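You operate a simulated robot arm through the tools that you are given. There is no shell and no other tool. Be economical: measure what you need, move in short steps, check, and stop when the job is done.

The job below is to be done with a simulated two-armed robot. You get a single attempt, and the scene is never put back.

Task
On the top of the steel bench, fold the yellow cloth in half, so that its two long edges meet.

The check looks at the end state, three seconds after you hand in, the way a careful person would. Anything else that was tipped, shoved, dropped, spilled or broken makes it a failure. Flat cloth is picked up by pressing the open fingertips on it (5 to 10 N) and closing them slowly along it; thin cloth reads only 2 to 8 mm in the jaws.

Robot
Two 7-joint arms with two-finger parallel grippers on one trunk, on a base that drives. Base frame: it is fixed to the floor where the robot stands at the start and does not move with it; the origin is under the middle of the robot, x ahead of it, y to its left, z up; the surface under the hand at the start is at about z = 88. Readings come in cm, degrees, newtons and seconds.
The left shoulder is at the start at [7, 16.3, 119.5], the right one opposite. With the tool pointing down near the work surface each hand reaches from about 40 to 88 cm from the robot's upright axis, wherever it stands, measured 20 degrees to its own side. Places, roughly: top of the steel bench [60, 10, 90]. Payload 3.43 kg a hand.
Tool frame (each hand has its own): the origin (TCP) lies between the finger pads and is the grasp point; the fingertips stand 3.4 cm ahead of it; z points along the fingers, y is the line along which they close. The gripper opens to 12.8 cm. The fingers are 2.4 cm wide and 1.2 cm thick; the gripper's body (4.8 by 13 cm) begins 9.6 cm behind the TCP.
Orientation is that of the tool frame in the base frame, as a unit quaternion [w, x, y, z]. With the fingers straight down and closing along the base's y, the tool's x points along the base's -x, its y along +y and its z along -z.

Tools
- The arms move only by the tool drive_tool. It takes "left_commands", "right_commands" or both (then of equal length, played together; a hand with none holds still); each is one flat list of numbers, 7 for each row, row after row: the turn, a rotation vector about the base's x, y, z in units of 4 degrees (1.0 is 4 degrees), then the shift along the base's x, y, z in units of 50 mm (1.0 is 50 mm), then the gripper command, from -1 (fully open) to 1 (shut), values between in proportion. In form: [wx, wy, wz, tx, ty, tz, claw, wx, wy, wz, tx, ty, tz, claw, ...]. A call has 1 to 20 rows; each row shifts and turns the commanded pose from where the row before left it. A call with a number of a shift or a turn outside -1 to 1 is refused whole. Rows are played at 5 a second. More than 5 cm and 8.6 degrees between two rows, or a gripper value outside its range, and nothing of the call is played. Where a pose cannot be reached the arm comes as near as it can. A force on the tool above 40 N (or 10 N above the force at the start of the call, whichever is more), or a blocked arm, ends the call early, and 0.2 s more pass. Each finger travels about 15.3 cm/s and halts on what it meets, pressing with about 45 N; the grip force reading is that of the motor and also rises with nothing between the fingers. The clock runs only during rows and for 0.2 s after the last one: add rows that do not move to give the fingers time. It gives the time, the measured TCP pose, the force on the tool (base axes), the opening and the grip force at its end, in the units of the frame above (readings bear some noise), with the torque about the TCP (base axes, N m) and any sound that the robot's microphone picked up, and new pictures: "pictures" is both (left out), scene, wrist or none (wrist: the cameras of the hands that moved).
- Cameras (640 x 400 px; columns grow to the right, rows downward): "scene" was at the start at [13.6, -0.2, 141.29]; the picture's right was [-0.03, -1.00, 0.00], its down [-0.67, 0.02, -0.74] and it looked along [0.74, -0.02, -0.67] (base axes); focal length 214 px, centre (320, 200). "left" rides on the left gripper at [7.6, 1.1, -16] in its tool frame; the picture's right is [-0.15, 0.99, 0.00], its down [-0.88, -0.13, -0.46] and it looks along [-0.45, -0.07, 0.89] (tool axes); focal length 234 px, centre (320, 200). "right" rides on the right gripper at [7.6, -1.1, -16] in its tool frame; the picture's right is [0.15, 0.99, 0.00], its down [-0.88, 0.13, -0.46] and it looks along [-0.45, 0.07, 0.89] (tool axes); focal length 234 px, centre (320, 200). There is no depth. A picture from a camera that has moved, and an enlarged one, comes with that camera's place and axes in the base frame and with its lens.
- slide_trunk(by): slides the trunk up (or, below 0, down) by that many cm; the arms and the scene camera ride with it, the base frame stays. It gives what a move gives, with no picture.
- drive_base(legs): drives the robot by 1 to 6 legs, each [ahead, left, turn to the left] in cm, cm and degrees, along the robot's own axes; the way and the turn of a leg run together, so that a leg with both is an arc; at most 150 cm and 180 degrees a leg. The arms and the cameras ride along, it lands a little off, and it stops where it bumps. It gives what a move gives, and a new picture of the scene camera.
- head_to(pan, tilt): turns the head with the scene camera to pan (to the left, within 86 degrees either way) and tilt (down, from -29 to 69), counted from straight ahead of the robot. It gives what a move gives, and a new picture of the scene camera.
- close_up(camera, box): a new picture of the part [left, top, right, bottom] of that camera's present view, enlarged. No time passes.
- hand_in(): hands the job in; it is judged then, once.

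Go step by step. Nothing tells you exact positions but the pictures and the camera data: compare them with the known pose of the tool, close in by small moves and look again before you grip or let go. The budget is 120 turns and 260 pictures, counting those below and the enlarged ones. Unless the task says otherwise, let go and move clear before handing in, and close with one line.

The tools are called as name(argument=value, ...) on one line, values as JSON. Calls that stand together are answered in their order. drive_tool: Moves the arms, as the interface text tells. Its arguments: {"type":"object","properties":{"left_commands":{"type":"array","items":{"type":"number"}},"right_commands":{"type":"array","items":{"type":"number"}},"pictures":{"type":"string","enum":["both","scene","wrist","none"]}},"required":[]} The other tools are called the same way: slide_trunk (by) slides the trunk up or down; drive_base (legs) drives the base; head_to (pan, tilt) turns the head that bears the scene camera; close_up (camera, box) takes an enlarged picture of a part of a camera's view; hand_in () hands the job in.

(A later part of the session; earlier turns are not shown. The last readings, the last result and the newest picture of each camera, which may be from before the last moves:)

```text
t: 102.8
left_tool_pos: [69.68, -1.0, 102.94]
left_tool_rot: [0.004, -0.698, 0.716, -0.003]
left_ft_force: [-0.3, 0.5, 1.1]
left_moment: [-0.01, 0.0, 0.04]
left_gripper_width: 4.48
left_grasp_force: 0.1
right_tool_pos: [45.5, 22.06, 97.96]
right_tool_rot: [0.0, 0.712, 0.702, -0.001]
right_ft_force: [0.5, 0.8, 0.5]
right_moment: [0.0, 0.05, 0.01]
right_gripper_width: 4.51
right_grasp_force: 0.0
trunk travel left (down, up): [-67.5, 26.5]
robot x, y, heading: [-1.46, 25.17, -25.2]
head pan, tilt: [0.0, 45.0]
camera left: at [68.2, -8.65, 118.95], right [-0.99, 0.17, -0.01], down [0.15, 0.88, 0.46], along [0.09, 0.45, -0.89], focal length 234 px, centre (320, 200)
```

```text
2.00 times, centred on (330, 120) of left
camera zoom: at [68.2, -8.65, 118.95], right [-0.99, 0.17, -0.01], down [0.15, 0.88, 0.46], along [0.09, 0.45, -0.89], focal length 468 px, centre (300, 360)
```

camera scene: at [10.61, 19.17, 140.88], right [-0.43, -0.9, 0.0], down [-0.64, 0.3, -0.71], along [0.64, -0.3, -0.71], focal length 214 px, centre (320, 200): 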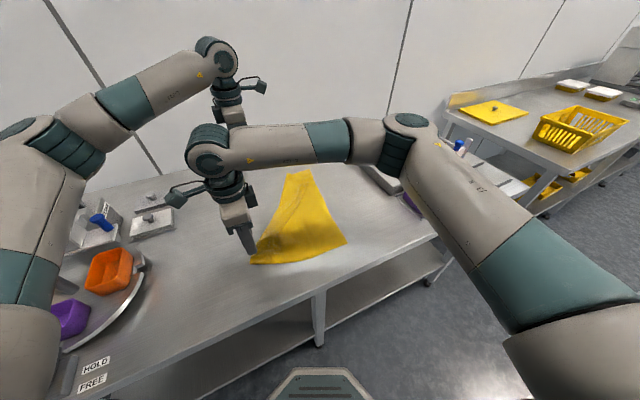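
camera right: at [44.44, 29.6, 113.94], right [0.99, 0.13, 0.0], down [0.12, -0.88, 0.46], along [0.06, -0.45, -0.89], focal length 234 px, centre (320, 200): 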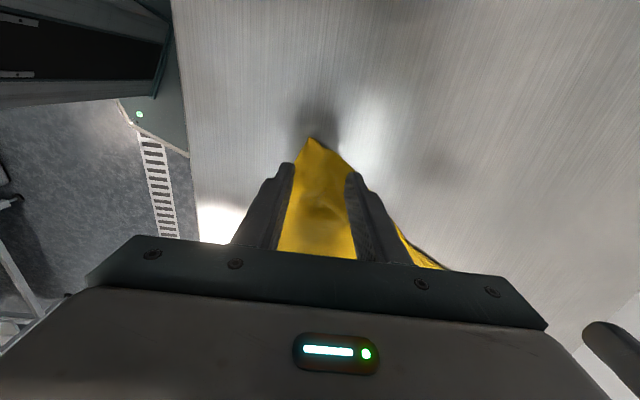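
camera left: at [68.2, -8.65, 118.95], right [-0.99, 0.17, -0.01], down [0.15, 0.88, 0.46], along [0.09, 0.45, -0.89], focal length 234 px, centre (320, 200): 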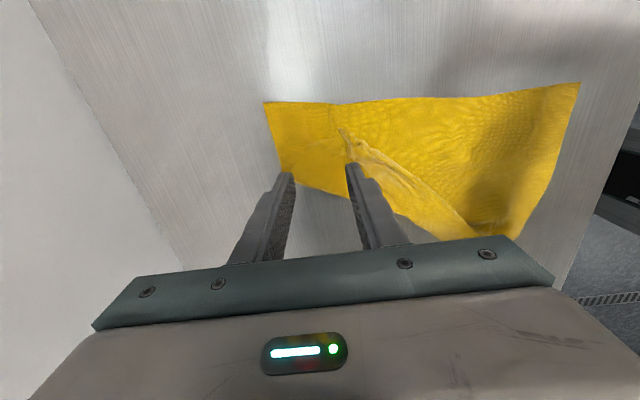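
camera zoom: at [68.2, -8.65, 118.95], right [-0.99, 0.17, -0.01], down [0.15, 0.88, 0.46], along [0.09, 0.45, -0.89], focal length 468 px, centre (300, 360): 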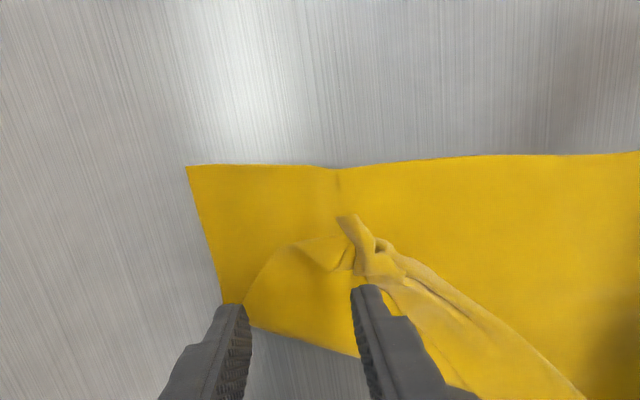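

The bottom layer is flat and clean here, and the flap's corner sticks up at about (66, -1.5). I'll hover over it and pinch only the raised part.

drive_tool(left_commands=[0, 0, 0, -0.35, -0.02, -0.3, 0.3, 0, 0, 0, -0.35, -0.02, -0.3, 0.3, 0, 0, 0, 0, 0, -0.3, 0.3, 0, 0, 0, 0, 0, -0.3, 0.3, 0, 0, 0, 0, 0, -0.3, 0.3, 0, 0, 0, 0, 0, 0, 0.3], pictures="wrist")

close_up(camera="left", box=[220, 90, 460, 250])

```text
t: 103.6
left_tool_pos: [66.41, -1.32, 98.86]
left_tool_rot: [0.004, -0.698, 0.716, -0.004]
left_ft_force: [-1.1, -0.4, -0.1]
left_moment: [0.04, 0.01, -0.01]
left_gripper_width: 4.48
left_grasp_force: 0.0
right_tool_pos: [45.36, 21.71, 97.53]
right_tool_rot: [0.0, 0.711, 0.703, -0.007]
right_ft_force: [0.8, -0.5, -1.8]
right_moment: [0.01, -0.02, 0.01]
right_gripper_width: 4.47
right_grasp_force: 0.2
trunk travel left (down, up): [-67.5, 26.5]
robot x, y, heading: [-1.73, 24.52, -25.4]
head pan, tilt: [0.0, 45.0]
stopped in row 4 (right hand): the force on the tool passed its limit at 48 N (the readings are from after the stop); the commanded pose is now the measured one
camera left: at [64.75, -9.0, 114.79], right [-0.99, 0.17, -0.01], down [0.15, 0.88, 0.46], along [0.09, 0.45, -0.89], focal length 234 px, centre (320, 200)
```

left: 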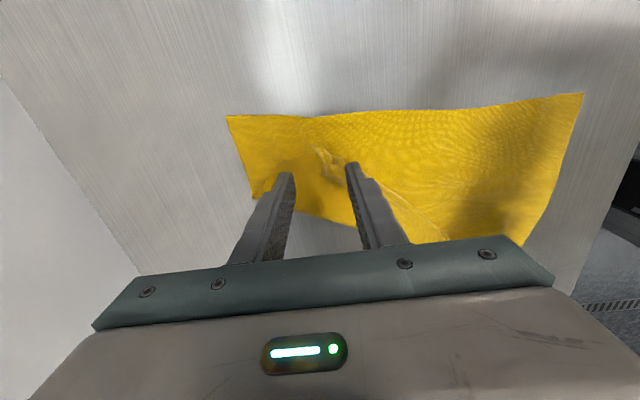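

```text
2.50 times, centred on (340, 170) of left
camera zoom: at [64.75, -9.0, 114.79], right [-0.99, 0.17, -0.01], down [0.15, 0.88, 0.46], along [0.09, 0.45, -0.89], focal length 585 px, centre (270, 275)
```

zoom: 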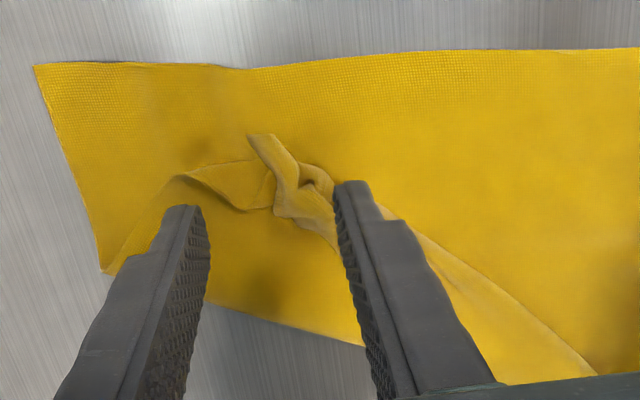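

The right wrist touched the left arm. I'll move the right hand away toward -y, over the near part of the cloth.

drive_tool(right_commands=[0, 0, 0, 0, -0.2, 0, 0.3, 0, 0, 0, 0, -0.3, 0, 0.3, 0, 0, 0, 0, -0.5, 0, 0.3, 0, 0, 0, 0, -0.5, 0, 0.3, 0, 0, 0, 0, -0.6, 0.2, 0.3, 0, 0, 0, 0, -0.6, 0.3, 0.3, 0, 0, 0, 0, -0.6, 0.3, 0.3, 0, 0, 0, 0, -0.6, 0.3, 0.3, 0, 0, 0, 0, -0.6, 0.3, 0.3], pictures="scene")

```text
t: 105.6
left_tool_pos: [66.15, -1.51, 99.02]
left_tool_rot: [0.005, -0.699, 0.716, -0.004]
left_ft_force: [-0.8, -0.8, -0.3]
left_moment: [-0.02, 0.0, 0.0]
left_gripper_width: 4.47
left_grasp_force: 0.1
right_tool_pos: [45.36, -0.81, 104.54]
right_tool_rot: [0.001, 0.711, 0.704, -0.006]
right_ft_force: [-0.1, -0.1, 0.1]
right_moment: [0.01, 0.0, -0.01]
right_gripper_width: 4.49
right_grasp_force: 0.1
trunk travel left (down, up): [-67.5, 26.5]
robot x, y, heading: [-1.49, 24.59, -25.5]
head pan, tilt: [0.0, 45.0]
camera scene: at [10.58, 19.05, 140.89], right [-0.43, -0.9, 0.0], down [-0.64, 0.3, -0.71], along [0.64, -0.3, -0.71], focal length 214 px, centre (320, 200)
```

scene: 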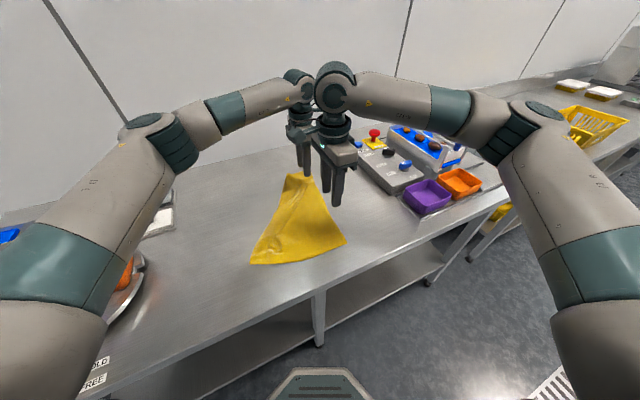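

Clear now. The knot is at about (65, -1.2); I'll shift over it, descend to 0.6 cm above the bench and pinch.

drive_tool(left_commands=[0, 0, 0, -0.2, 0.04, -0.3, 0.3, 0, 0, 0, 0, 0, -0.4, 0.3, 0, 0, 0, 0, 0, -0.4, 0.3, 0, 0, 0, 0, 0, -0.26, 0.3, 0, 0, 0, 0, 0, 0, 0.3], pictures="none")

close_up(camera="left", box=[220, 90, 460, 250])

```text
t: 106.8
left_tool_pos: [65.34, -1.37, 92.03]
left_tool_rot: [0.004, -0.698, 0.716, -0.004]
left_ft_force: [0.8, 0.1, -0.7]
left_moment: [0.0, 0.03, 0.0]
left_gripper_width: 4.49
left_grasp_force: 0.0
right_tool_pos: [45.49, -0.6, 104.45]
right_tool_rot: [0.002, 0.712, 0.702, -0.007]
right_ft_force: [-0.2, 0.2, 0.2]
right_moment: [-0.01, 0.02, 0.03]
right_gripper_width: 4.49
right_grasp_force: 0.0
trunk travel left (down, up): [-67.5, 26.5]
robot x, y, heading: [-1.45, 25.14, -25.8]
head pan, tilt: [0.0, 45.0]
```

```text
2.50 times, centred on (340, 170) of left
camera zoom: at [63.67, -8.88, 107.96], right [-0.99, 0.17, -0.01], down [0.15, 0.88, 0.46], along [0.09, 0.45, -0.89], focal length 585 px, centre (270, 275)
```

zoom: 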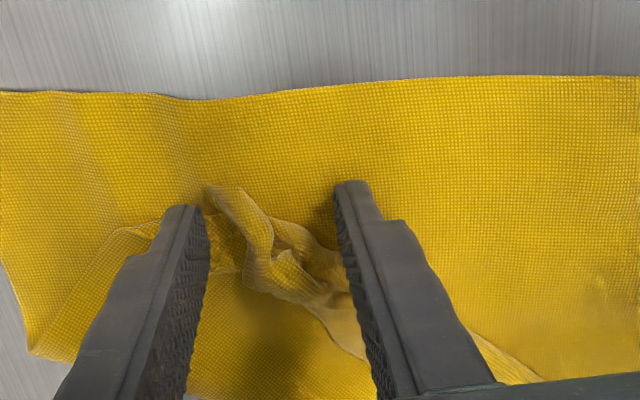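

Perfect bracketing: the knot stands between the fingers. I'll close and lift gently.

drive_tool(left_commands=[0, 0, 0, 0, 0, 0, 0.45, 0, 0, 0, 0, 0, 0, 0.6, 0, 0, 0, 0, 0, 0, 0.75, 0, 0, 0, 0, 0, 0, 0.9, 0, 0, 0, 0, 0, 0, 1, 0, 0, 0, 0, 0, 0, 1, 0, 0, 0, 0, 0, 0.2, 1, 0, 0, 0, 0, 0, 0.3, 1, 0, 0, 0, 0, 0, 0.3, 1, 0, 0, 0, 0, 0, 0.2, 1, 0, 0, 0, 0, 0, 0, 1], pictures="both")

close_up(camera="left", box=[160, 50, 520, 250])

```text
t: 109.2
left_tool_pos: [65.3, -1.21, 97.18]
left_tool_rot: [0.005, -0.699, 0.715, -0.003]
left_ft_force: [-0.3, 0.0, 0.1]
left_moment: [0.0, 0.0, 0.02]
left_gripper_width: 0.34
left_grasp_force: 37.9
right_tool_pos: [45.54, -0.62, 104.46]
right_tool_rot: [0.0, 0.712, 0.703, -0.006]
right_ft_force: [0.1, 0.0, -0.8]
right_moment: [0.0, 0.01, 0.0]
right_gripper_width: 4.46
right_grasp_force: 0.1
trunk travel left (down, up): [-67.5, 26.5]
robot x, y, heading: [-1.34, 24.54, -25.3]
head pan, tilt: [0.0, 45.0]
camera scene: at [10.66, 19.17, 140.88], right [-0.43, -0.9, 0.0], down [-0.64, 0.3, -0.71], along [0.64, -0.3, -0.71], focal length 214 px, centre (320, 200)
camera left: at [63.71, -8.85, 113.06], right [-0.99, 0.17, -0.01], down [0.15, 0.88, 0.46], along [0.09, 0.45, -0.89], focal length 234 px, centre (320, 200)
```

scene: 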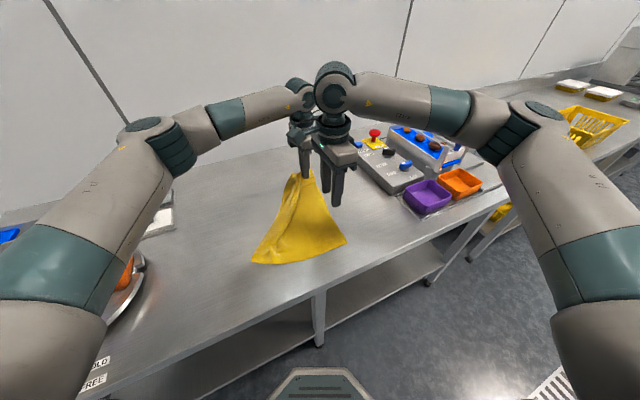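
left: 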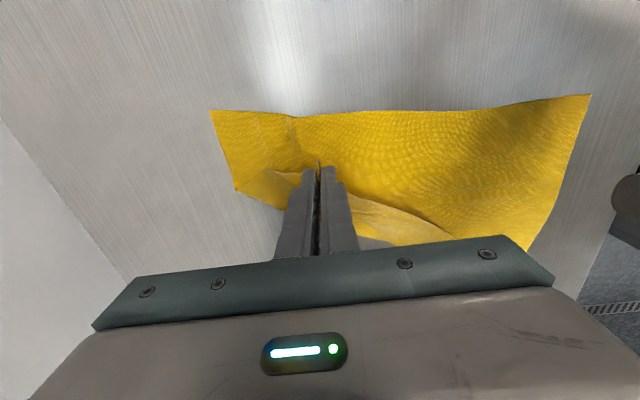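

```text
1.78 times, centred on (340, 150) of left
camera zoom: at [63.71, -8.85, 113.06], right [-0.99, 0.17, -0.01], down [0.15, 0.88, 0.46], along [0.09, 0.45, -0.89], focal length 416 px, centre (284, 289)
```

zoom: 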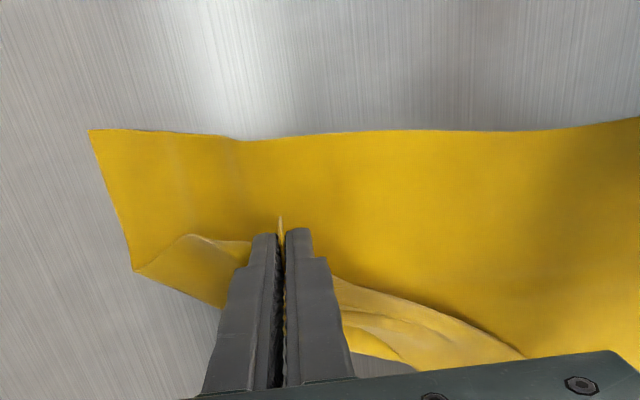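

The left holds just the flap corner and the bottom stays flat. I'll carry it over and out to its home at about (75, 20), low enough to lay down.

drive_tool(left_commands=[0, 0, 0, 0.1, 0.2, 0.3, 1, 0, 0, 0, 0.1, 0.3, 0.3, 1, 0, 0, 0, 0.1, 0.3, 0.3, 1, 0, 0, 0, 0.1, 0.3, 0.2, 1, 0, 0, 0, 0.1, 0.3, 0, 1, 0, 0, 0, 0.1, 0.3, 0, 1, 0, 0, 0, 0.15, 0.3, 0, 1, 0, 0, 0, 0.15, 0.3, 0, 1, 0, 0, 0, 0.15, 0.3, -0.2, 1, 0, 0, 0, 0.15, 0.3, -0.3, 1, 0, 0, 0, 0.15, 0.3, -0.3, 1, 0, 0, 0, 0.15, 0.3, -0.3, 1, 0, 0, 0, 0.15, 0.3, -0.3, 1, 0, 0, 0, 0.15, 0.2, -0.2, 1, 0, 0, 0, 0.1, 0.2, 0, 1, 0, 0, 0, 0, 0, 0, 1], pictures="both")

close_up(camera="scene", box=[220, 140, 370, 270])

```text
t: 112.6
left_tool_pos: [74.88, 19.88, 94.5]
left_tool_rot: [0.005, -0.699, 0.715, -0.005]
left_ft_force: [0.3, -1.3, 0.4]
left_moment: [0.01, -0.01, 0.02]
left_gripper_width: 0.32
left_grasp_force: 38.1
right_tool_pos: [45.49, -0.68, 104.44]
right_tool_rot: [0.001, 0.711, 0.703, -0.006]
right_ft_force: [-0.9, -0.4, -0.1]
right_moment: [0.0, -0.01, 0.0]
right_gripper_width: 4.47
right_grasp_force: 0.1
trunk travel left (down, up): [-67.5, 26.5]
robot x, y, heading: [-1.57, 25.31, -25.6]
head pan, tilt: [0.0, 45.0]
camera scene: at [10.65, 19.15, 140.88], right [-0.43, -0.9, 0.0], down [-0.64, 0.3, -0.71], along [0.64, -0.3, -0.71], focal length 214 px, centre (320, 200)
camera left: at [73.22, 12.3, 110.48], right [-0.99, 0.17, -0.01], down [0.15, 0.88, 0.46], along [0.09, 0.45, -0.89], focal length 234 px, centre (320, 200)
```

scene: 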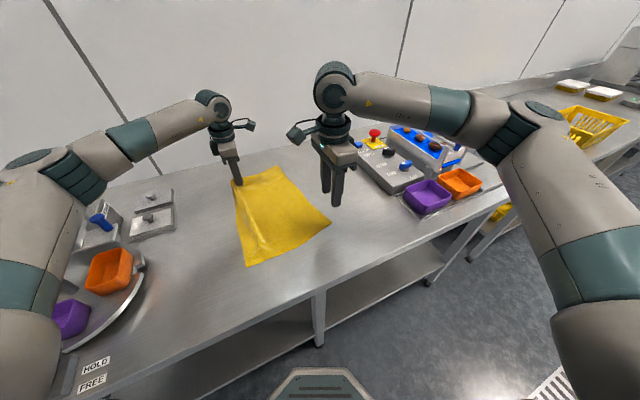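
left: 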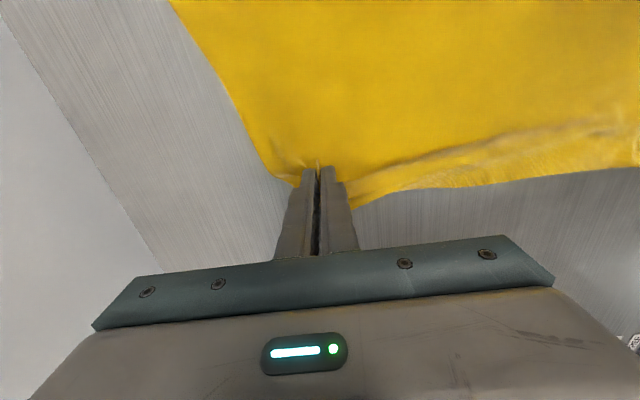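

```text
3.08 times, centred on (295, 205) of scene
camera zoom: at [10.65, 19.15, 140.88], right [-0.43, -0.9, 0.0], down [-0.64, 0.3, -0.71], along [0.64, -0.3, -0.71], focal length 660 px, centre (397, 185)
```

zoom: 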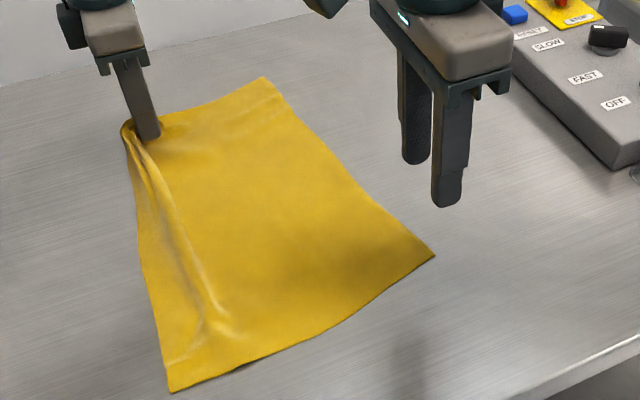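

The cloth is fully unfolded again. I'll lower and release slowly, then lift clear.

drive_tool(left_commands=[0, 0, 0, 0, -0.05, -0.2, 1, 0, 0, 0, 0, -0.05, -0.2, 1, 0, 0, 0, 0, 0, -0.18, 1, 0, 0, 0, 0, 0, 0, 0.9, 0, 0, 0, 0, 0, 0, 0.8, 0, 0, 0, 0, 0, 0, 0.7, 0, 0, 0, 0, 0, 0, 0.6, 0, 0, 0, 0, 0, 0, 0.5, 0, 0, 0, 0, 0, 0, 0.4, 0, 0, 0, 0, 0, 0, 0.3, 0, 0, 0, 0, 0, 0, 0.2, 0, 0, 0, 0, 0, 0.3, 0.2, 0, 0, 0, 0, 0, 0.5, 0.2, 0, 0, 0, 0, 0.2, 0.5, 0.2, 0, 0, 0, 0, 0.2, 0.5, 0.2, 0, 0, 0, 0, 0, 0.5, 0.2], pictures="both")

close_up(camera="scene", box=[220, 140, 370, 270])

close_up(camera="left", box=[200, 0, 640, 200])

```text
t: 116.0
left_tool_pos: [74.72, 21.32, 103.06]
left_tool_rot: [0.005, -0.699, 0.716, -0.003]
left_ft_force: [-0.4, -0.2, -0.7]
left_moment: [0.03, -0.02, 0.01]
left_gripper_width: 5.11
left_grasp_force: 0.0
right_tool_pos: [45.43, -0.71, 104.51]
right_tool_rot: [0.001, 0.711, 0.703, -0.006]
right_ft_force: [-0.9, 0.3, -0.2]
right_moment: [0.02, -0.03, 0.01]
right_gripper_width: 4.49
right_grasp_force: 0.0
trunk travel left (down, up): [-67.5, 26.5]
robot x, y, heading: [-1.32, 24.78, -25.4]
head pan, tilt: [0.0, 45.0]
camera scene: at [10.59, 19.13, 140.89], right [-0.43, -0.9, 0.0], down [-0.64, 0.3, -0.71], along [0.64, -0.3, -0.71], focal length 214 px, centre (320, 200)
camera left: at [73.13, 13.64, 119.07], right [-0.99, 0.17, -0.01], down [0.15, 0.88, 0.46], along [0.09, 0.45, -0.89], focal length 234 px, centre (320, 200)
```

scene: 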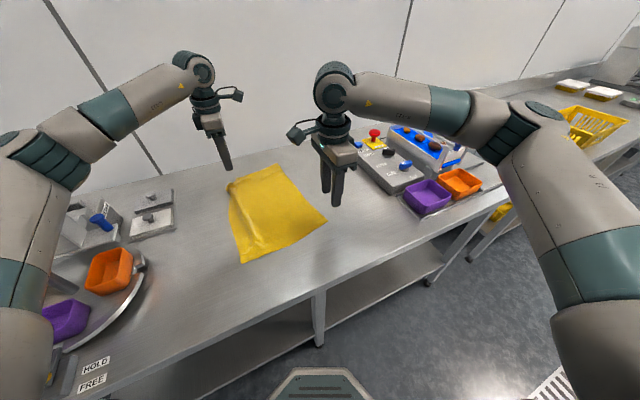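
left: 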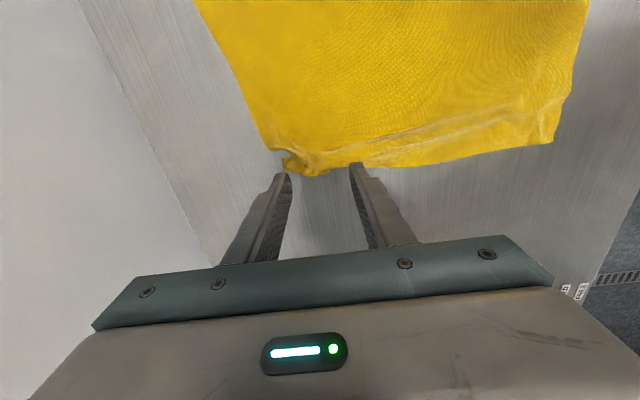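

```text
3.08 times, centred on (295, 205) of scene
camera zoom: at [10.59, 19.13, 140.89], right [-0.43, -0.9, 0.0], down [-0.64, 0.3, -0.71], along [0.64, -0.3, -0.71], focal length 660 px, centre (397, 185)
```

zoom: 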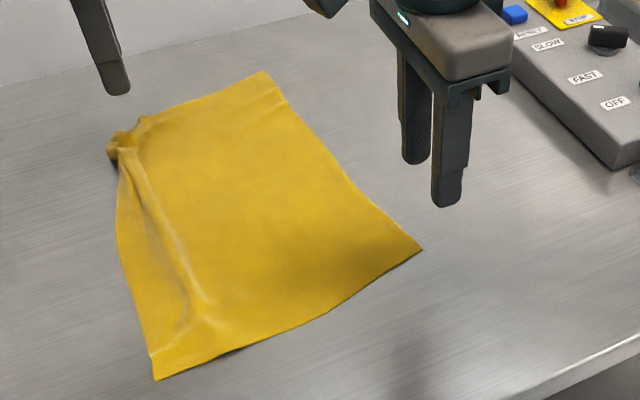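

```text
1.45 times, centred on (420, 100) of left
camera zoom: at [73.13, 13.64, 119.07], right [-0.99, 0.17, -0.01], down [0.15, 0.88, 0.46], along [0.09, 0.45, -0.89], focal length 341 px, centre (174, 346)
```

zoom: 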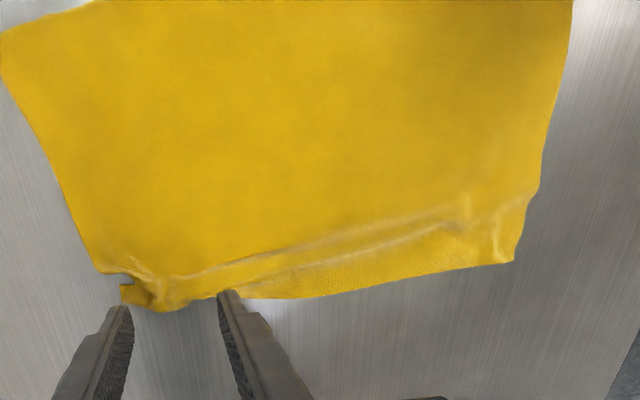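

The cloth is open again but was dragged and rotated a little: its corners are now about (46, 26), (49, -1), (85, 4) and a crumpled far-left one near (79, 25). I'll inspect the crumpled corner closely.

drive_tool(left_commands=[0, 0, 0, 0.3, 0.2, -0.3, 0.2, 0, 0, 0, 0.3, 0.2, -0.3, 0.2, 0, 0, 0, 0.2, 0.2, -0.3, 0.2, 0, 0, 0, 0, 0, 0, 0.2], pictures="wrist")

close_up(camera="left", box=[240, 80, 480, 240])

```text
t: 117.0
left_tool_pos: [78.76, 24.21, 98.52]
left_tool_rot: [0.004, -0.698, 0.716, -0.005]
left_ft_force: [-0.1, -0.6, 0.5]
left_moment: [0.02, 0.02, -0.01]
left_gripper_width: 5.11
left_grasp_force: 0.0
right_tool_pos: [45.39, -0.71, 104.46]
right_tool_rot: [0.0, 0.711, 0.703, -0.006]
right_ft_force: [-0.2, -0.3, -0.4]
right_moment: [0.02, -0.02, 0.02]
right_gripper_width: 4.47
right_grasp_force: 0.0
trunk travel left (down, up): [-67.5, 26.5]
robot x, y, heading: [-1.59, 24.79, -25.4]
head pan, tilt: [0.0, 45.0]
camera left: at [77.15, 16.62, 114.54], right [-0.99, 0.17, -0.01], down [0.15, 0.88, 0.46], along [0.09, 0.45, -0.89], focal length 234 px, centre (320, 200)
```

left: 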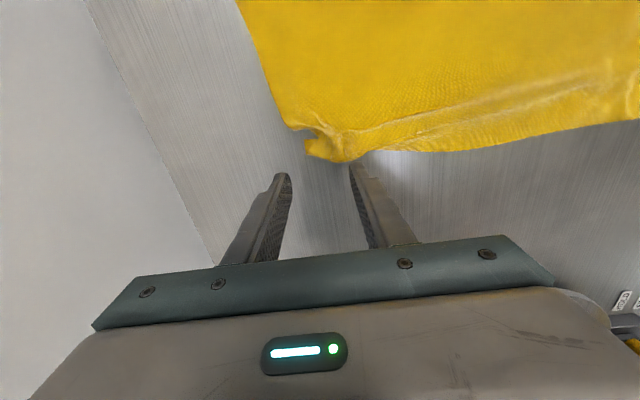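

```text
2.50 times, centred on (360, 160) of left
camera zoom: at [77.15, 16.62, 114.54], right [-0.99, 0.17, -0.01], down [0.15, 0.88, 0.46], along [0.09, 0.45, -0.89], focal length 585 px, centre (220, 300)
```

zoom: 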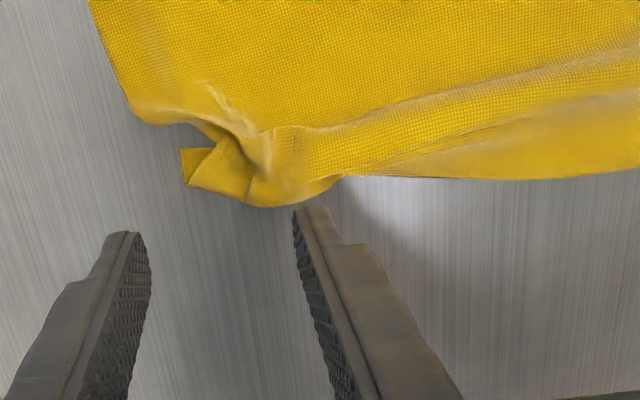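

The true corner tip is the small flap at about (79.5, 23.3). I'll pinch it and stretch it outwards.

drive_tool(left_commands=[0, 0, 0, 0.1, -0.12, -0.3, 0.45, 0, 0, 0, 0.03, -0.04, -0.3, 0.45, 0, 0, 0, 0, 0, -0.3, 0.45, 0, 0, 0, 0, 0, -0.3, 0.45, 0, 0, 0, 0, 0, -0.15, 0.45, 0, 0, 0, 0, 0, -0.04, 0.45, 0, 0, 0, 0, 0, 0, 0.45], pictures="none")

close_up(camera="left", box=[240, 80, 480, 240])

```text
t: 118.6
left_tool_pos: [79.52, 23.38, 91.8]
left_tool_rot: [0.005, -0.699, 0.716, -0.005]
left_ft_force: [0.4, -0.5, 4.6]
left_moment: [-0.07, 0.04, 0.04]
left_gripper_width: 3.47
left_grasp_force: 0.1
right_tool_pos: [45.51, -0.67, 104.64]
right_tool_rot: [0.002, 0.712, 0.703, -0.008]
right_ft_force: [-0.1, 0.4, -0.1]
right_moment: [0.0, 0.01, 0.0]
right_gripper_width: 4.48
right_grasp_force: 0.0
trunk travel left (down, up): [-67.5, 26.5]
robot x, y, heading: [-1.3, 24.69, -25.4]
head pan, tilt: [0.0, 45.0]
```

```text
2.50 times, centred on (360, 160) of left
camera zoom: at [77.81, 15.89, 107.68], right [-0.99, 0.17, -0.01], down [0.15, 0.88, 0.46], along [0.09, 0.45, -0.89], focal length 585 px, centre (220, 300)
```

zoom: 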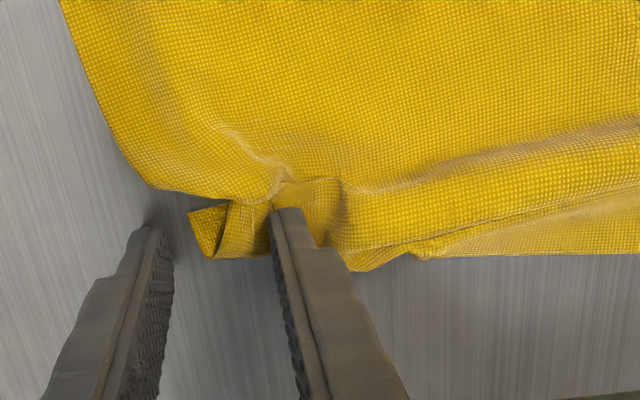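

The tip is between the fingers. I'll close and pull outward, just above the bench.

drive_tool(left_commands=[0, 0, 0, 0, 0, 0, 0.55, 0, 0, 0, 0, 0, 0, 0.65, 0, 0, 0, 0, 0, 0, 0.75, 0, 0, 0, 0, 0, 0, 0.85, 0, 0, 0, 0, 0, 0, 0.95, 0, 0, 0, 0, 0, 0, 1, 0, 0, 0, 0, 0, 0, 1, 0, 0, 0, 0.1, 0.15, 0.1, 1, 0, 0, 0, 0.1, 0.15, 0.1, 1, 0, 0, 0, 0.1, 0.2, 0, 1, 0, 0, 0, 0.1, 0.2, 0, 1, 0, 0, 0, 0.1, 0.2, 0, 1, 0, 0, 0, 0, 0, 0, 1], pictures="both")

close_up(camera="left", box=[200, 40, 560, 240])

```text
t: 121.4
left_tool_pos: [81.92, 28.09, 92.86]
left_tool_rot: [0.004, -0.699, 0.716, -0.005]
left_ft_force: [-0.2, -0.6, -0.4]
left_moment: [-0.01, 0.01, 0.04]
left_gripper_width: 0.25
left_grasp_force: 37.0
right_tool_pos: [45.6, -0.62, 104.45]
right_tool_rot: [0.001, 0.711, 0.703, -0.006]
right_ft_force: [0.1, 0.4, -0.5]
right_moment: [0.02, -0.01, 0.04]
right_gripper_width: 4.48
right_grasp_force: 0.0
trunk travel left (down, up): [-67.5, 26.5]
robot x, y, heading: [-1.31, 24.75, -25.3]
head pan, tilt: [0.0, 45.0]
camera scene: at [10.66, 19.16, 140.88], right [-0.43, -0.9, 0.0], down [-0.64, 0.3, -0.71], along [0.64, -0.3, -0.71], focal length 214 px, centre (320, 200)
camera left: at [80.38, 20.43, 108.65], right [-0.99, 0.17, -0.01], down [0.15, 0.88, 0.46], along [0.09, 0.45, -0.89], focal length 234 px, centre (320, 200)
```

scene: 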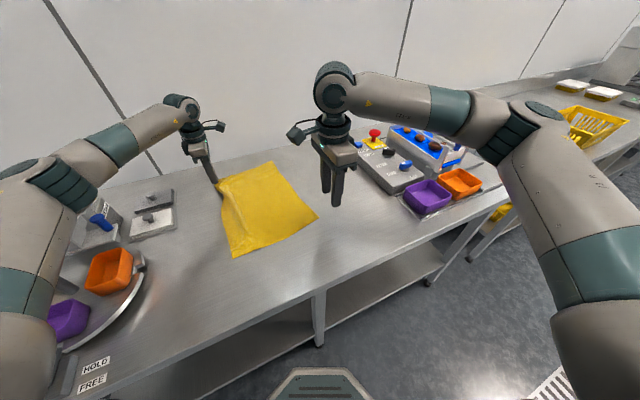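
left: 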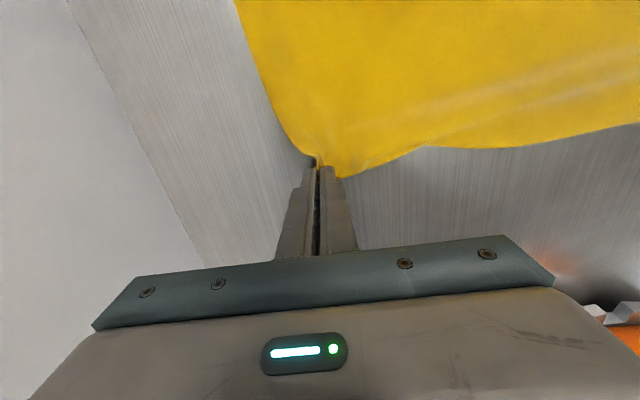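

```text
1.78 times, centred on (380, 140) of left
camera zoom: at [80.38, 20.43, 108.65], right [-0.99, 0.17, -0.01], down [0.15, 0.88, 0.46], along [0.09, 0.45, -0.89], focal length 416 px, centre (213, 307)
```

zoom: 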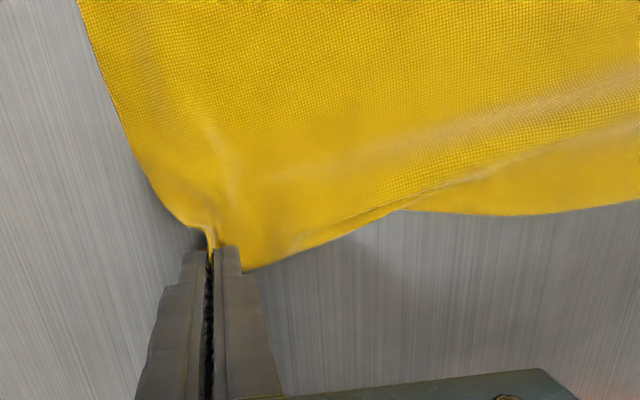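

The corner is stretched cleanly, and the left now holds just the tip. I'll bring the right hand to the near-left corner at about (48.5, 27.5).

drive_tool(right_commands=[0, 0, 0, 0.06, 0.4, 0, 0.53, 0, 0, 0, 0.06, 0.4, 0, 0.53, 0, 0, 0, 0.06, 0.4, 0, 0.53, 0, 0, 0, 0.06, 0.4, 0, 0.53, 0, 0, 0, 0.06, 0.4, 0, 0.53, 0, 0, 0, 0.06, 0.4, 0, 0.53, 0, 0, 0, 0.06, 0.4, 0, 0.53, 0, 0, 0, 0.06, 0.4, 0, 0.53, 0, 0, 0, 0.06, 0.4, 0, 0.53, 0, 0, 0, 0.06, 0.4, 0, 0.53, 0, 0, 0, 0.06, 0.4, -0.1, 0.53, 0, 0, 0, 0.06, 0.4, -0.2, 0.53, 0, 0, 0, 0, 0.4, -0.3, 0.53, 0, 0, 0, 0, 0.3, -0.4, 0.53, 0, 0, 0, 0, 0, -0.4, 0.53], pictures="both")

```text
t: 124.6
left_tool_pos: [81.86, 28.01, 92.78]
left_tool_rot: [0.005, -0.698, 0.716, -0.004]
left_ft_force: [-0.3, 0.0, -0.1]
left_moment: [0.06, -0.02, 0.02]
left_gripper_width: 0.26
left_grasp_force: 37.3
right_tool_pos: [48.91, 26.54, 97.62]
right_tool_rot: [0.001, 0.711, 0.703, -0.007]
right_ft_force: [-0.4, 0.0, -0.4]
right_moment: [-0.01, 0.03, -0.02]
right_gripper_width: 3.01
right_grasp_force: 0.0
trunk travel left (down, up): [-67.5, 26.5]
robot x, y, heading: [-1.39, 24.42, -25.7]
head pan, tilt: [0.0, 45.0]
camera scene: at [10.67, 19.13, 140.88], right [-0.43, -0.9, 0.0], down [-0.64, 0.3, -0.71], along [0.64, -0.3, -0.71], focal length 214 px, centre (320, 200)
camera right: at [47.99, 34.43, 113.57], right [0.99, 0.13, -0.01], down [0.12, -0.88, 0.46], along [0.05, -0.46, -0.89], focal length 234 px, centre (320, 200)
```

scene: 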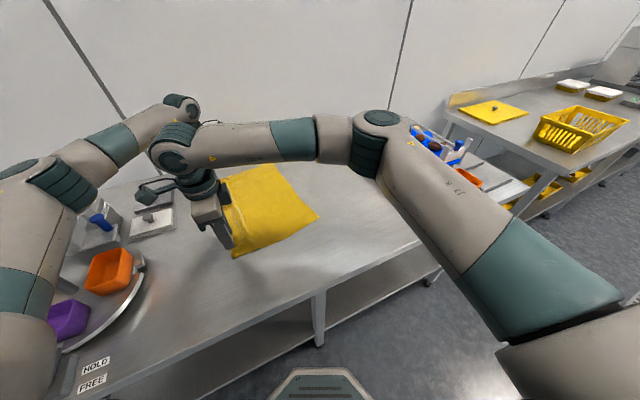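
right: 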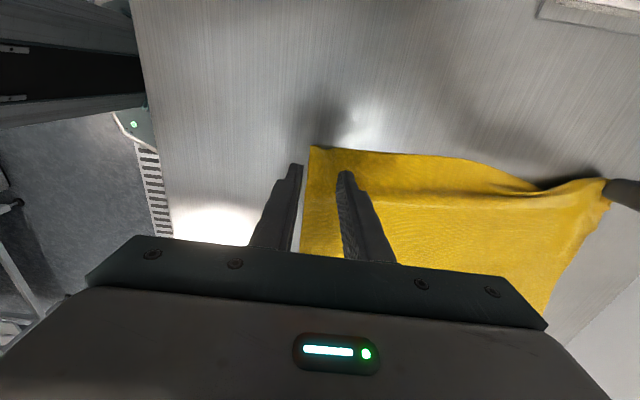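

Corner at (47.3, 27.6). I'll shift slightly, lower to contact, then close.

drive_tool(right_commands=[0, 0, 0, 0.13, 0.1, -0.3, 0.53, 0, 0, 0, 0.13, 0.1, -0.3, 0.53, 0, 0, 0, 0, 0, -0.3, 0.53, 0, 0, 0, 0, 0, -0.27, 0.53, 0, 0, 0, 0, 0, -0.06, 0.53, 0, 0, 0, 0, 0, 0, 0.53], pictures="wrist")

```text
t: 126.0
left_tool_pos: [81.88, 28.06, 92.87]
left_tool_rot: [0.004, -0.698, 0.716, -0.004]
left_ft_force: [1.2, 0.3, -0.3]
left_moment: [0.02, 0.02, 0.01]
left_gripper_width: 0.22
left_grasp_force: 37.8
right_tool_pos: [50.29, 27.72, 91.56]
right_tool_rot: [0.001, 0.711, 0.703, -0.006]
right_ft_force: [-0.1, -0.2, 10.1]
right_moment: [-0.08, -0.21, 0.0]
right_gripper_width: 3.03
right_grasp_force: 0.3
trunk travel left (down, up): [-67.5, 26.5]
robot x, y, heading: [-1.54, 24.93, -25.7]
head pan, tilt: [0.0, 45.0]
camera right: at [49.3, 35.57, 107.46], right [0.99, 0.13, -0.01], down [0.12, -0.88, 0.46], along [0.06, -0.46, -0.89], focal length 234 px, centre (320, 200)
```

right: 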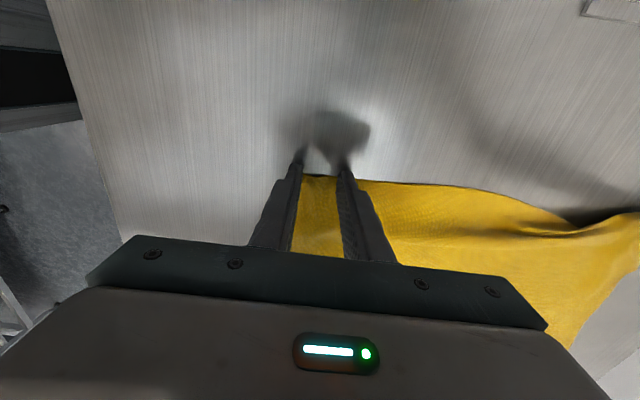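

drive_tool(right_commands=[0, 0.1, 0, 0, 0, 0, 0.55, 0, 0, 0, 0, 0, 0, 0.6, 0, 0, 0, 0, 0, 0, 0.65, 0, 0, 0, 0, 0, 0, 0.7, 0, 0, 0, 0, 0, 0, 0.75, 0, 0, 0, 0, 0, 0, 0.8, 0, 0, 0, 0, 0, 0, 0.85, 0, 0, 0, 0, 0, 0, 0.9, 0, 0, 0, 0, 0, 0, 0.95, 0, 0, 0, 0, 0, 0, 1, 0, 0, 0, 0, 0, 0, 1, 0, 0, 0, 0, 0, 0.2, 1, 0, 0, 0, 0, 0, 0.2, 1, 0, 0, 0, 0, 0, 0, 1], pictures="both")

```text
t: 129.0
left_tool_pos: [81.96, 27.96, 92.56]
left_tool_rot: [0.004, -0.698, 0.716, -0.004]
left_ft_force: [-3.0, -0.5, 0.0]
left_moment: [-0.01, 0.06, -0.03]
left_gripper_width: 0.23
left_grasp_force: 37.3
right_tool_pos: [50.31, 27.62, 93.35]
right_tool_rot: [-0.001, 0.712, 0.703, -0.01]
right_ft_force: [3.0, -0.7, -0.5]
right_moment: [-0.01, -0.06, 0.03]
right_gripper_width: 0.22
right_grasp_force: 37.2
trunk travel left (down, up): [-67.5, 26.5]
robot x, y, heading: [-1.51, 24.94, -25.4]
head pan, tilt: [0.0, 45.0]
camera scene: at [10.71, 19.19, 140.88], right [-0.43, -0.9, 0.0], down [-0.64, 0.3, -0.71], along [0.64, -0.3, -0.71], focal length 214 px, centre (320, 200)
camera right: at [49.5, 35.53, 109.24], right [0.99, 0.13, -0.02], down [0.13, -0.88, 0.46], along [0.05, -0.46, -0.89], focal length 234 px, centre (320, 200)
```

scene: 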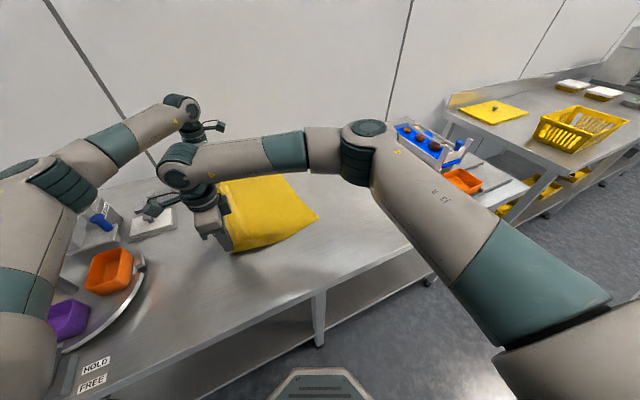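
right: 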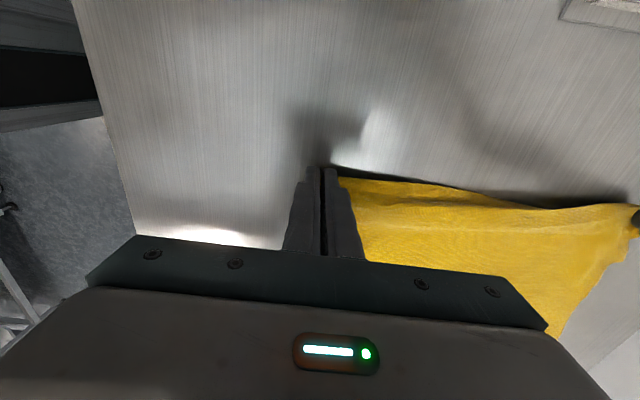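

Both hold the left edge at its corners. The cloth slides easily, so I'll drag it about 8 cm toward the robot and 5 cm in +y to straighten it and bring the far edge into reach.

drive_tool(left_commands=[0, 0, 0, -0.16, 0.05, 0, 1, 0, 0, 0, -0.16, 0.05, 0, 1, 0, 0, 0, -0.16, 0.05, 0, 1, 0, 0, 0, -0.16, 0.05, 0, 1, 0, 0, 0, -0.16, 0.1, 0, 1, 0, 0, 0, -0.16, 0.1, 0, 1, 0, 0, 0, -0.16, 0.1, 0, 1, 0, 0, 0, -0.16, 0.1, 0, 1, 0, 0, 0, -0.16, 0.1, 0, 1, 0, 0, 0, -0.16, 0.1, 0, 1, 0, 0, 0, 0, 0.1, 0, 1, 0, 0, 0, 0, 0.1, 0, 1, 0, 0, 0, 0, 0, 0, 1], right_commands=[0, 0, 0, -0.16, 0.05, 0, 1, 0, 0, 0, -0.16, 0.05, 0, 1, 0, 0, 0, -0.16, 0.05, 0, 1, 0, 0, 0, -0.16, 0.05, 0, 1, 0, 0, 0, -0.16, 0.1, 0, 1, 0, 0, 0, -0.16, 0.1, 0, 1, 0, 0, 0, -0.16, 0.1, 0, 1, 0, 0, 0, -0.16, 0.1, 0, 1, 0, 0, 0, -0.16, 0.1, 0, 1, 0, 0, 0, -0.16, 0.1, 0, 1, 0, 0, 0, 0, 0.1, 0, 1, 0, 0, 0, 0, 0.1, 0, 1, 0, 0, 0, 0, 0, 0, 1], pictures="both")

```text
t: 131.8
left_tool_pos: [74.05, 33.16, 92.67]
left_tool_rot: [0.005, -0.698, 0.716, -0.004]
left_ft_force: [-2.9, -0.8, 0.4]
left_moment: [0.01, 0.08, -0.03]
left_gripper_width: 0.26
left_grasp_force: 37.5
right_tool_pos: [42.08, 32.81, 93.55]
right_tool_rot: [-0.001, 0.711, 0.703, -0.01]
right_ft_force: [3.0, 0.7, 0.4]
right_moment: [0.01, -0.07, -0.01]
right_gripper_width: 0.23
right_grasp_force: 37.0
trunk travel left (down, up): [-67.5, 26.5]
robot x, y, heading: [-1.43, 24.7, -25.5]
head pan, tilt: [0.0, 45.0]
camera scene: at [10.65, 19.16, 140.88], right [-0.43, -0.9, 0.0], down [-0.64, 0.3, -0.71], along [0.64, -0.3, -0.71], focal length 214 px, centre (320, 200)
camera right: at [41.37, 40.63, 109.32], right [0.99, 0.13, -0.02], down [0.13, -0.88, 0.46], along [0.05, -0.46, -0.89], focal length 234 px, centre (320, 200)
camera left: at [72.44, 25.5, 108.59], right [-0.99, 0.17, -0.01], down [0.15, 0.88, 0.46], along [0.09, 0.45, -0.89], focal length 234 px, centre (320, 200)
```

scene: 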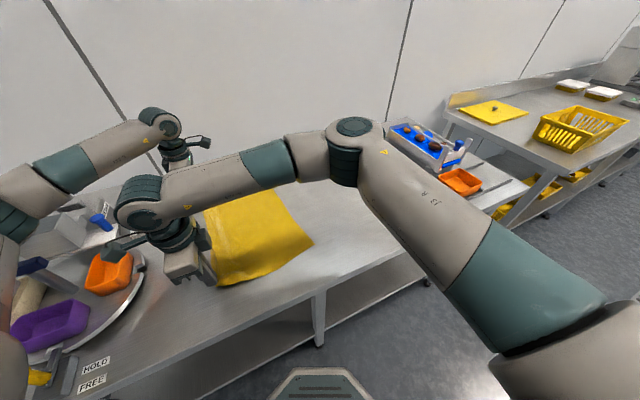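
right: 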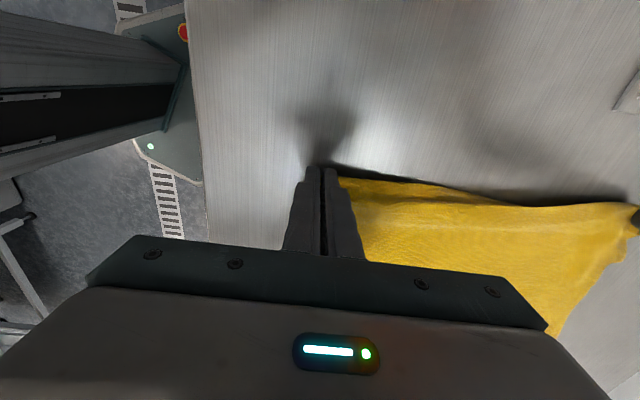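
left: 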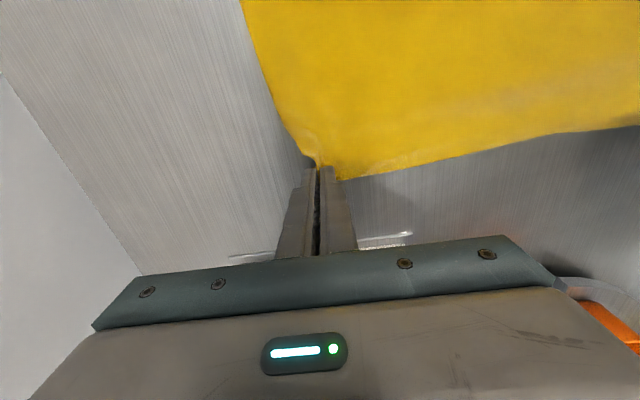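

The cloth is now straighter and closer. I'll do the first half of the arc again, slightly lower so it stays slack, then check where the bottom edge lies.

drive_tool(left_commands=[0, 0, 0, -0.02, -0.014, 0.23, 1, 0, 0, 0, -0.02, -0.043, 0.227, 1, 0, 0, 0, -0.02, -0.07, 0.223, 1, 0, 0, 0, 0, -0.098, 0.215, 1, 0, 0, 0, 0, -0.124, 0.205, 1, 0, 0, 0, 0, -0.148, 0.193, 1, 0, 0, 0, 0, -0.171, 0.179, 1, 0, 0, 0, 0, -0.192, 0.163, 1, 0, 0, 0, 0, -0.212, 0.145, 1, 0, 0, 0, 0, -0.228, 0.125, 1, 0, 0, 0, 0, -0.242, 0.105, 1, 0, 0, 0, 0, -0.254, 0.083, 1, 0, 0, 0, 0, -0.263, 0.06, 1, 0, 0, 0, 0, -0.269, 0.036, 1, 0, 0, 0, 0, -0.272, 0.012, 1], right_commands=[0, 0, 0, 0.02, -0.014, 0.22, 1, 0, 0, 0, 0.02, -0.043, 0.22, 1, 0, 0, 0, 0.02, -0.07, 0.22, 1, 0, 0, 0, 0, -0.098, 0.205, 1, 0, 0, 0, 0, -0.124, 0.195, 1, 0, 0, 0, 0, -0.148, 0.183, 1, 0, 0, 0, 0, -0.171, 0.169, 1, 0, 0, 0, 0, -0.192, 0.153, 1, 0, 0, 0, 0, -0.212, 0.135, 1, 0, 0, 0, 0, -0.228, 0.115, 1, 0, 0, 0, 0, -0.242, 0.095, 1, 0, 0, 0, 0, -0.254, 0.073, 1, 0, 0, 0, 0, -0.263, 0.05, 1, 0, 0, 0, 0, -0.269, 0.03, 1, 0, 0, 0, 0, -0.272, 0.01, 1], pictures="both")

```text
t: 135.0
left_tool_pos: [73.65, 20.07, 103.72]
left_tool_rot: [0.006, -0.699, 0.715, -0.003]
left_ft_force: [1.1, 0.3, -1.0]
left_moment: [0.04, 0.03, -0.03]
left_gripper_width: 0.28
left_grasp_force: 37.2
right_tool_pos: [42.7, 19.53, 103.84]
right_tool_rot: [-0.002, 0.711, 0.703, -0.009]
right_ft_force: [-0.9, 0.5, 0.1]
right_moment: [0.02, 0.01, 0.01]
right_gripper_width: 0.22
right_grasp_force: 36.8
trunk travel left (down, up): [-67.5, 26.5]
robot x, y, heading: [-1.44, 24.69, -25.4]
head pan, tilt: [0.0, 45.0]
camera scene: at [10.64, 19.06, 140.88], right [-0.43, -0.9, 0.0], down [-0.64, 0.3, -0.71], along [0.64, -0.3, -0.71], focal length 214 px, centre (320, 200)
camera right: at [41.76, 27.4, 119.75], right [0.99, 0.14, -0.02], down [0.13, -0.88, 0.46], along [0.05, -0.46, -0.89], focal length 234 px, centre (320, 200)
camera left: at [72.03, 12.37, 119.65], right [-0.99, 0.17, -0.01], down [0.14, 0.88, 0.46], along [0.09, 0.45, -0.89], focal length 234 px, centre (320, 200)
```

scene: 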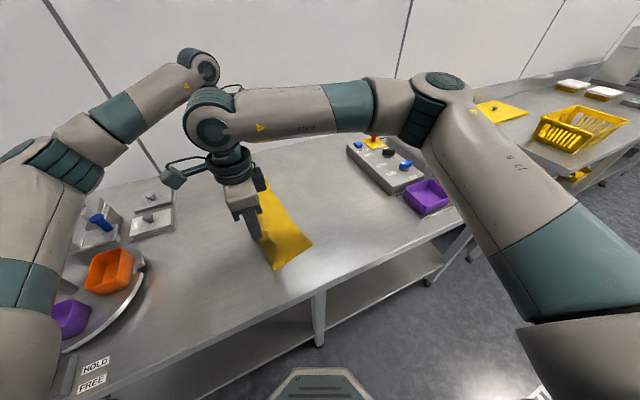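
right: 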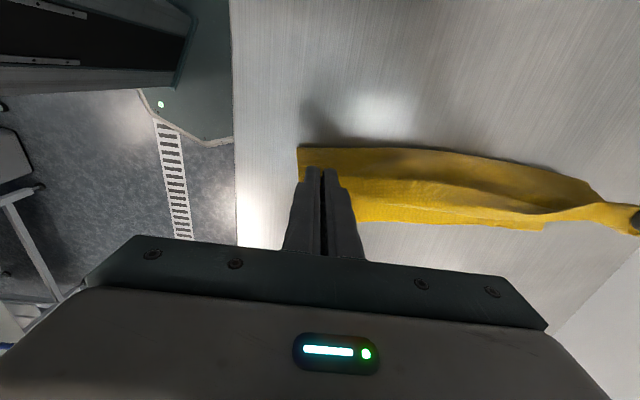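
left: 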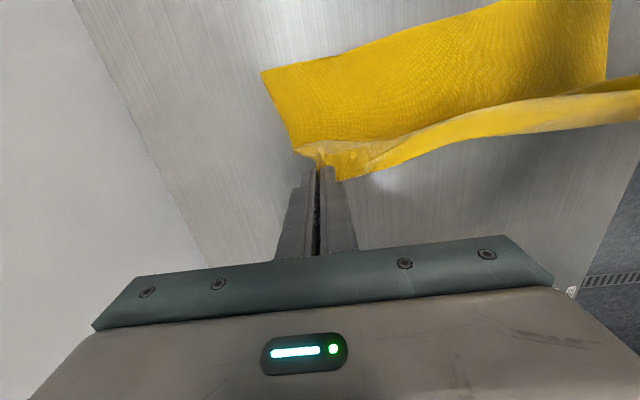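

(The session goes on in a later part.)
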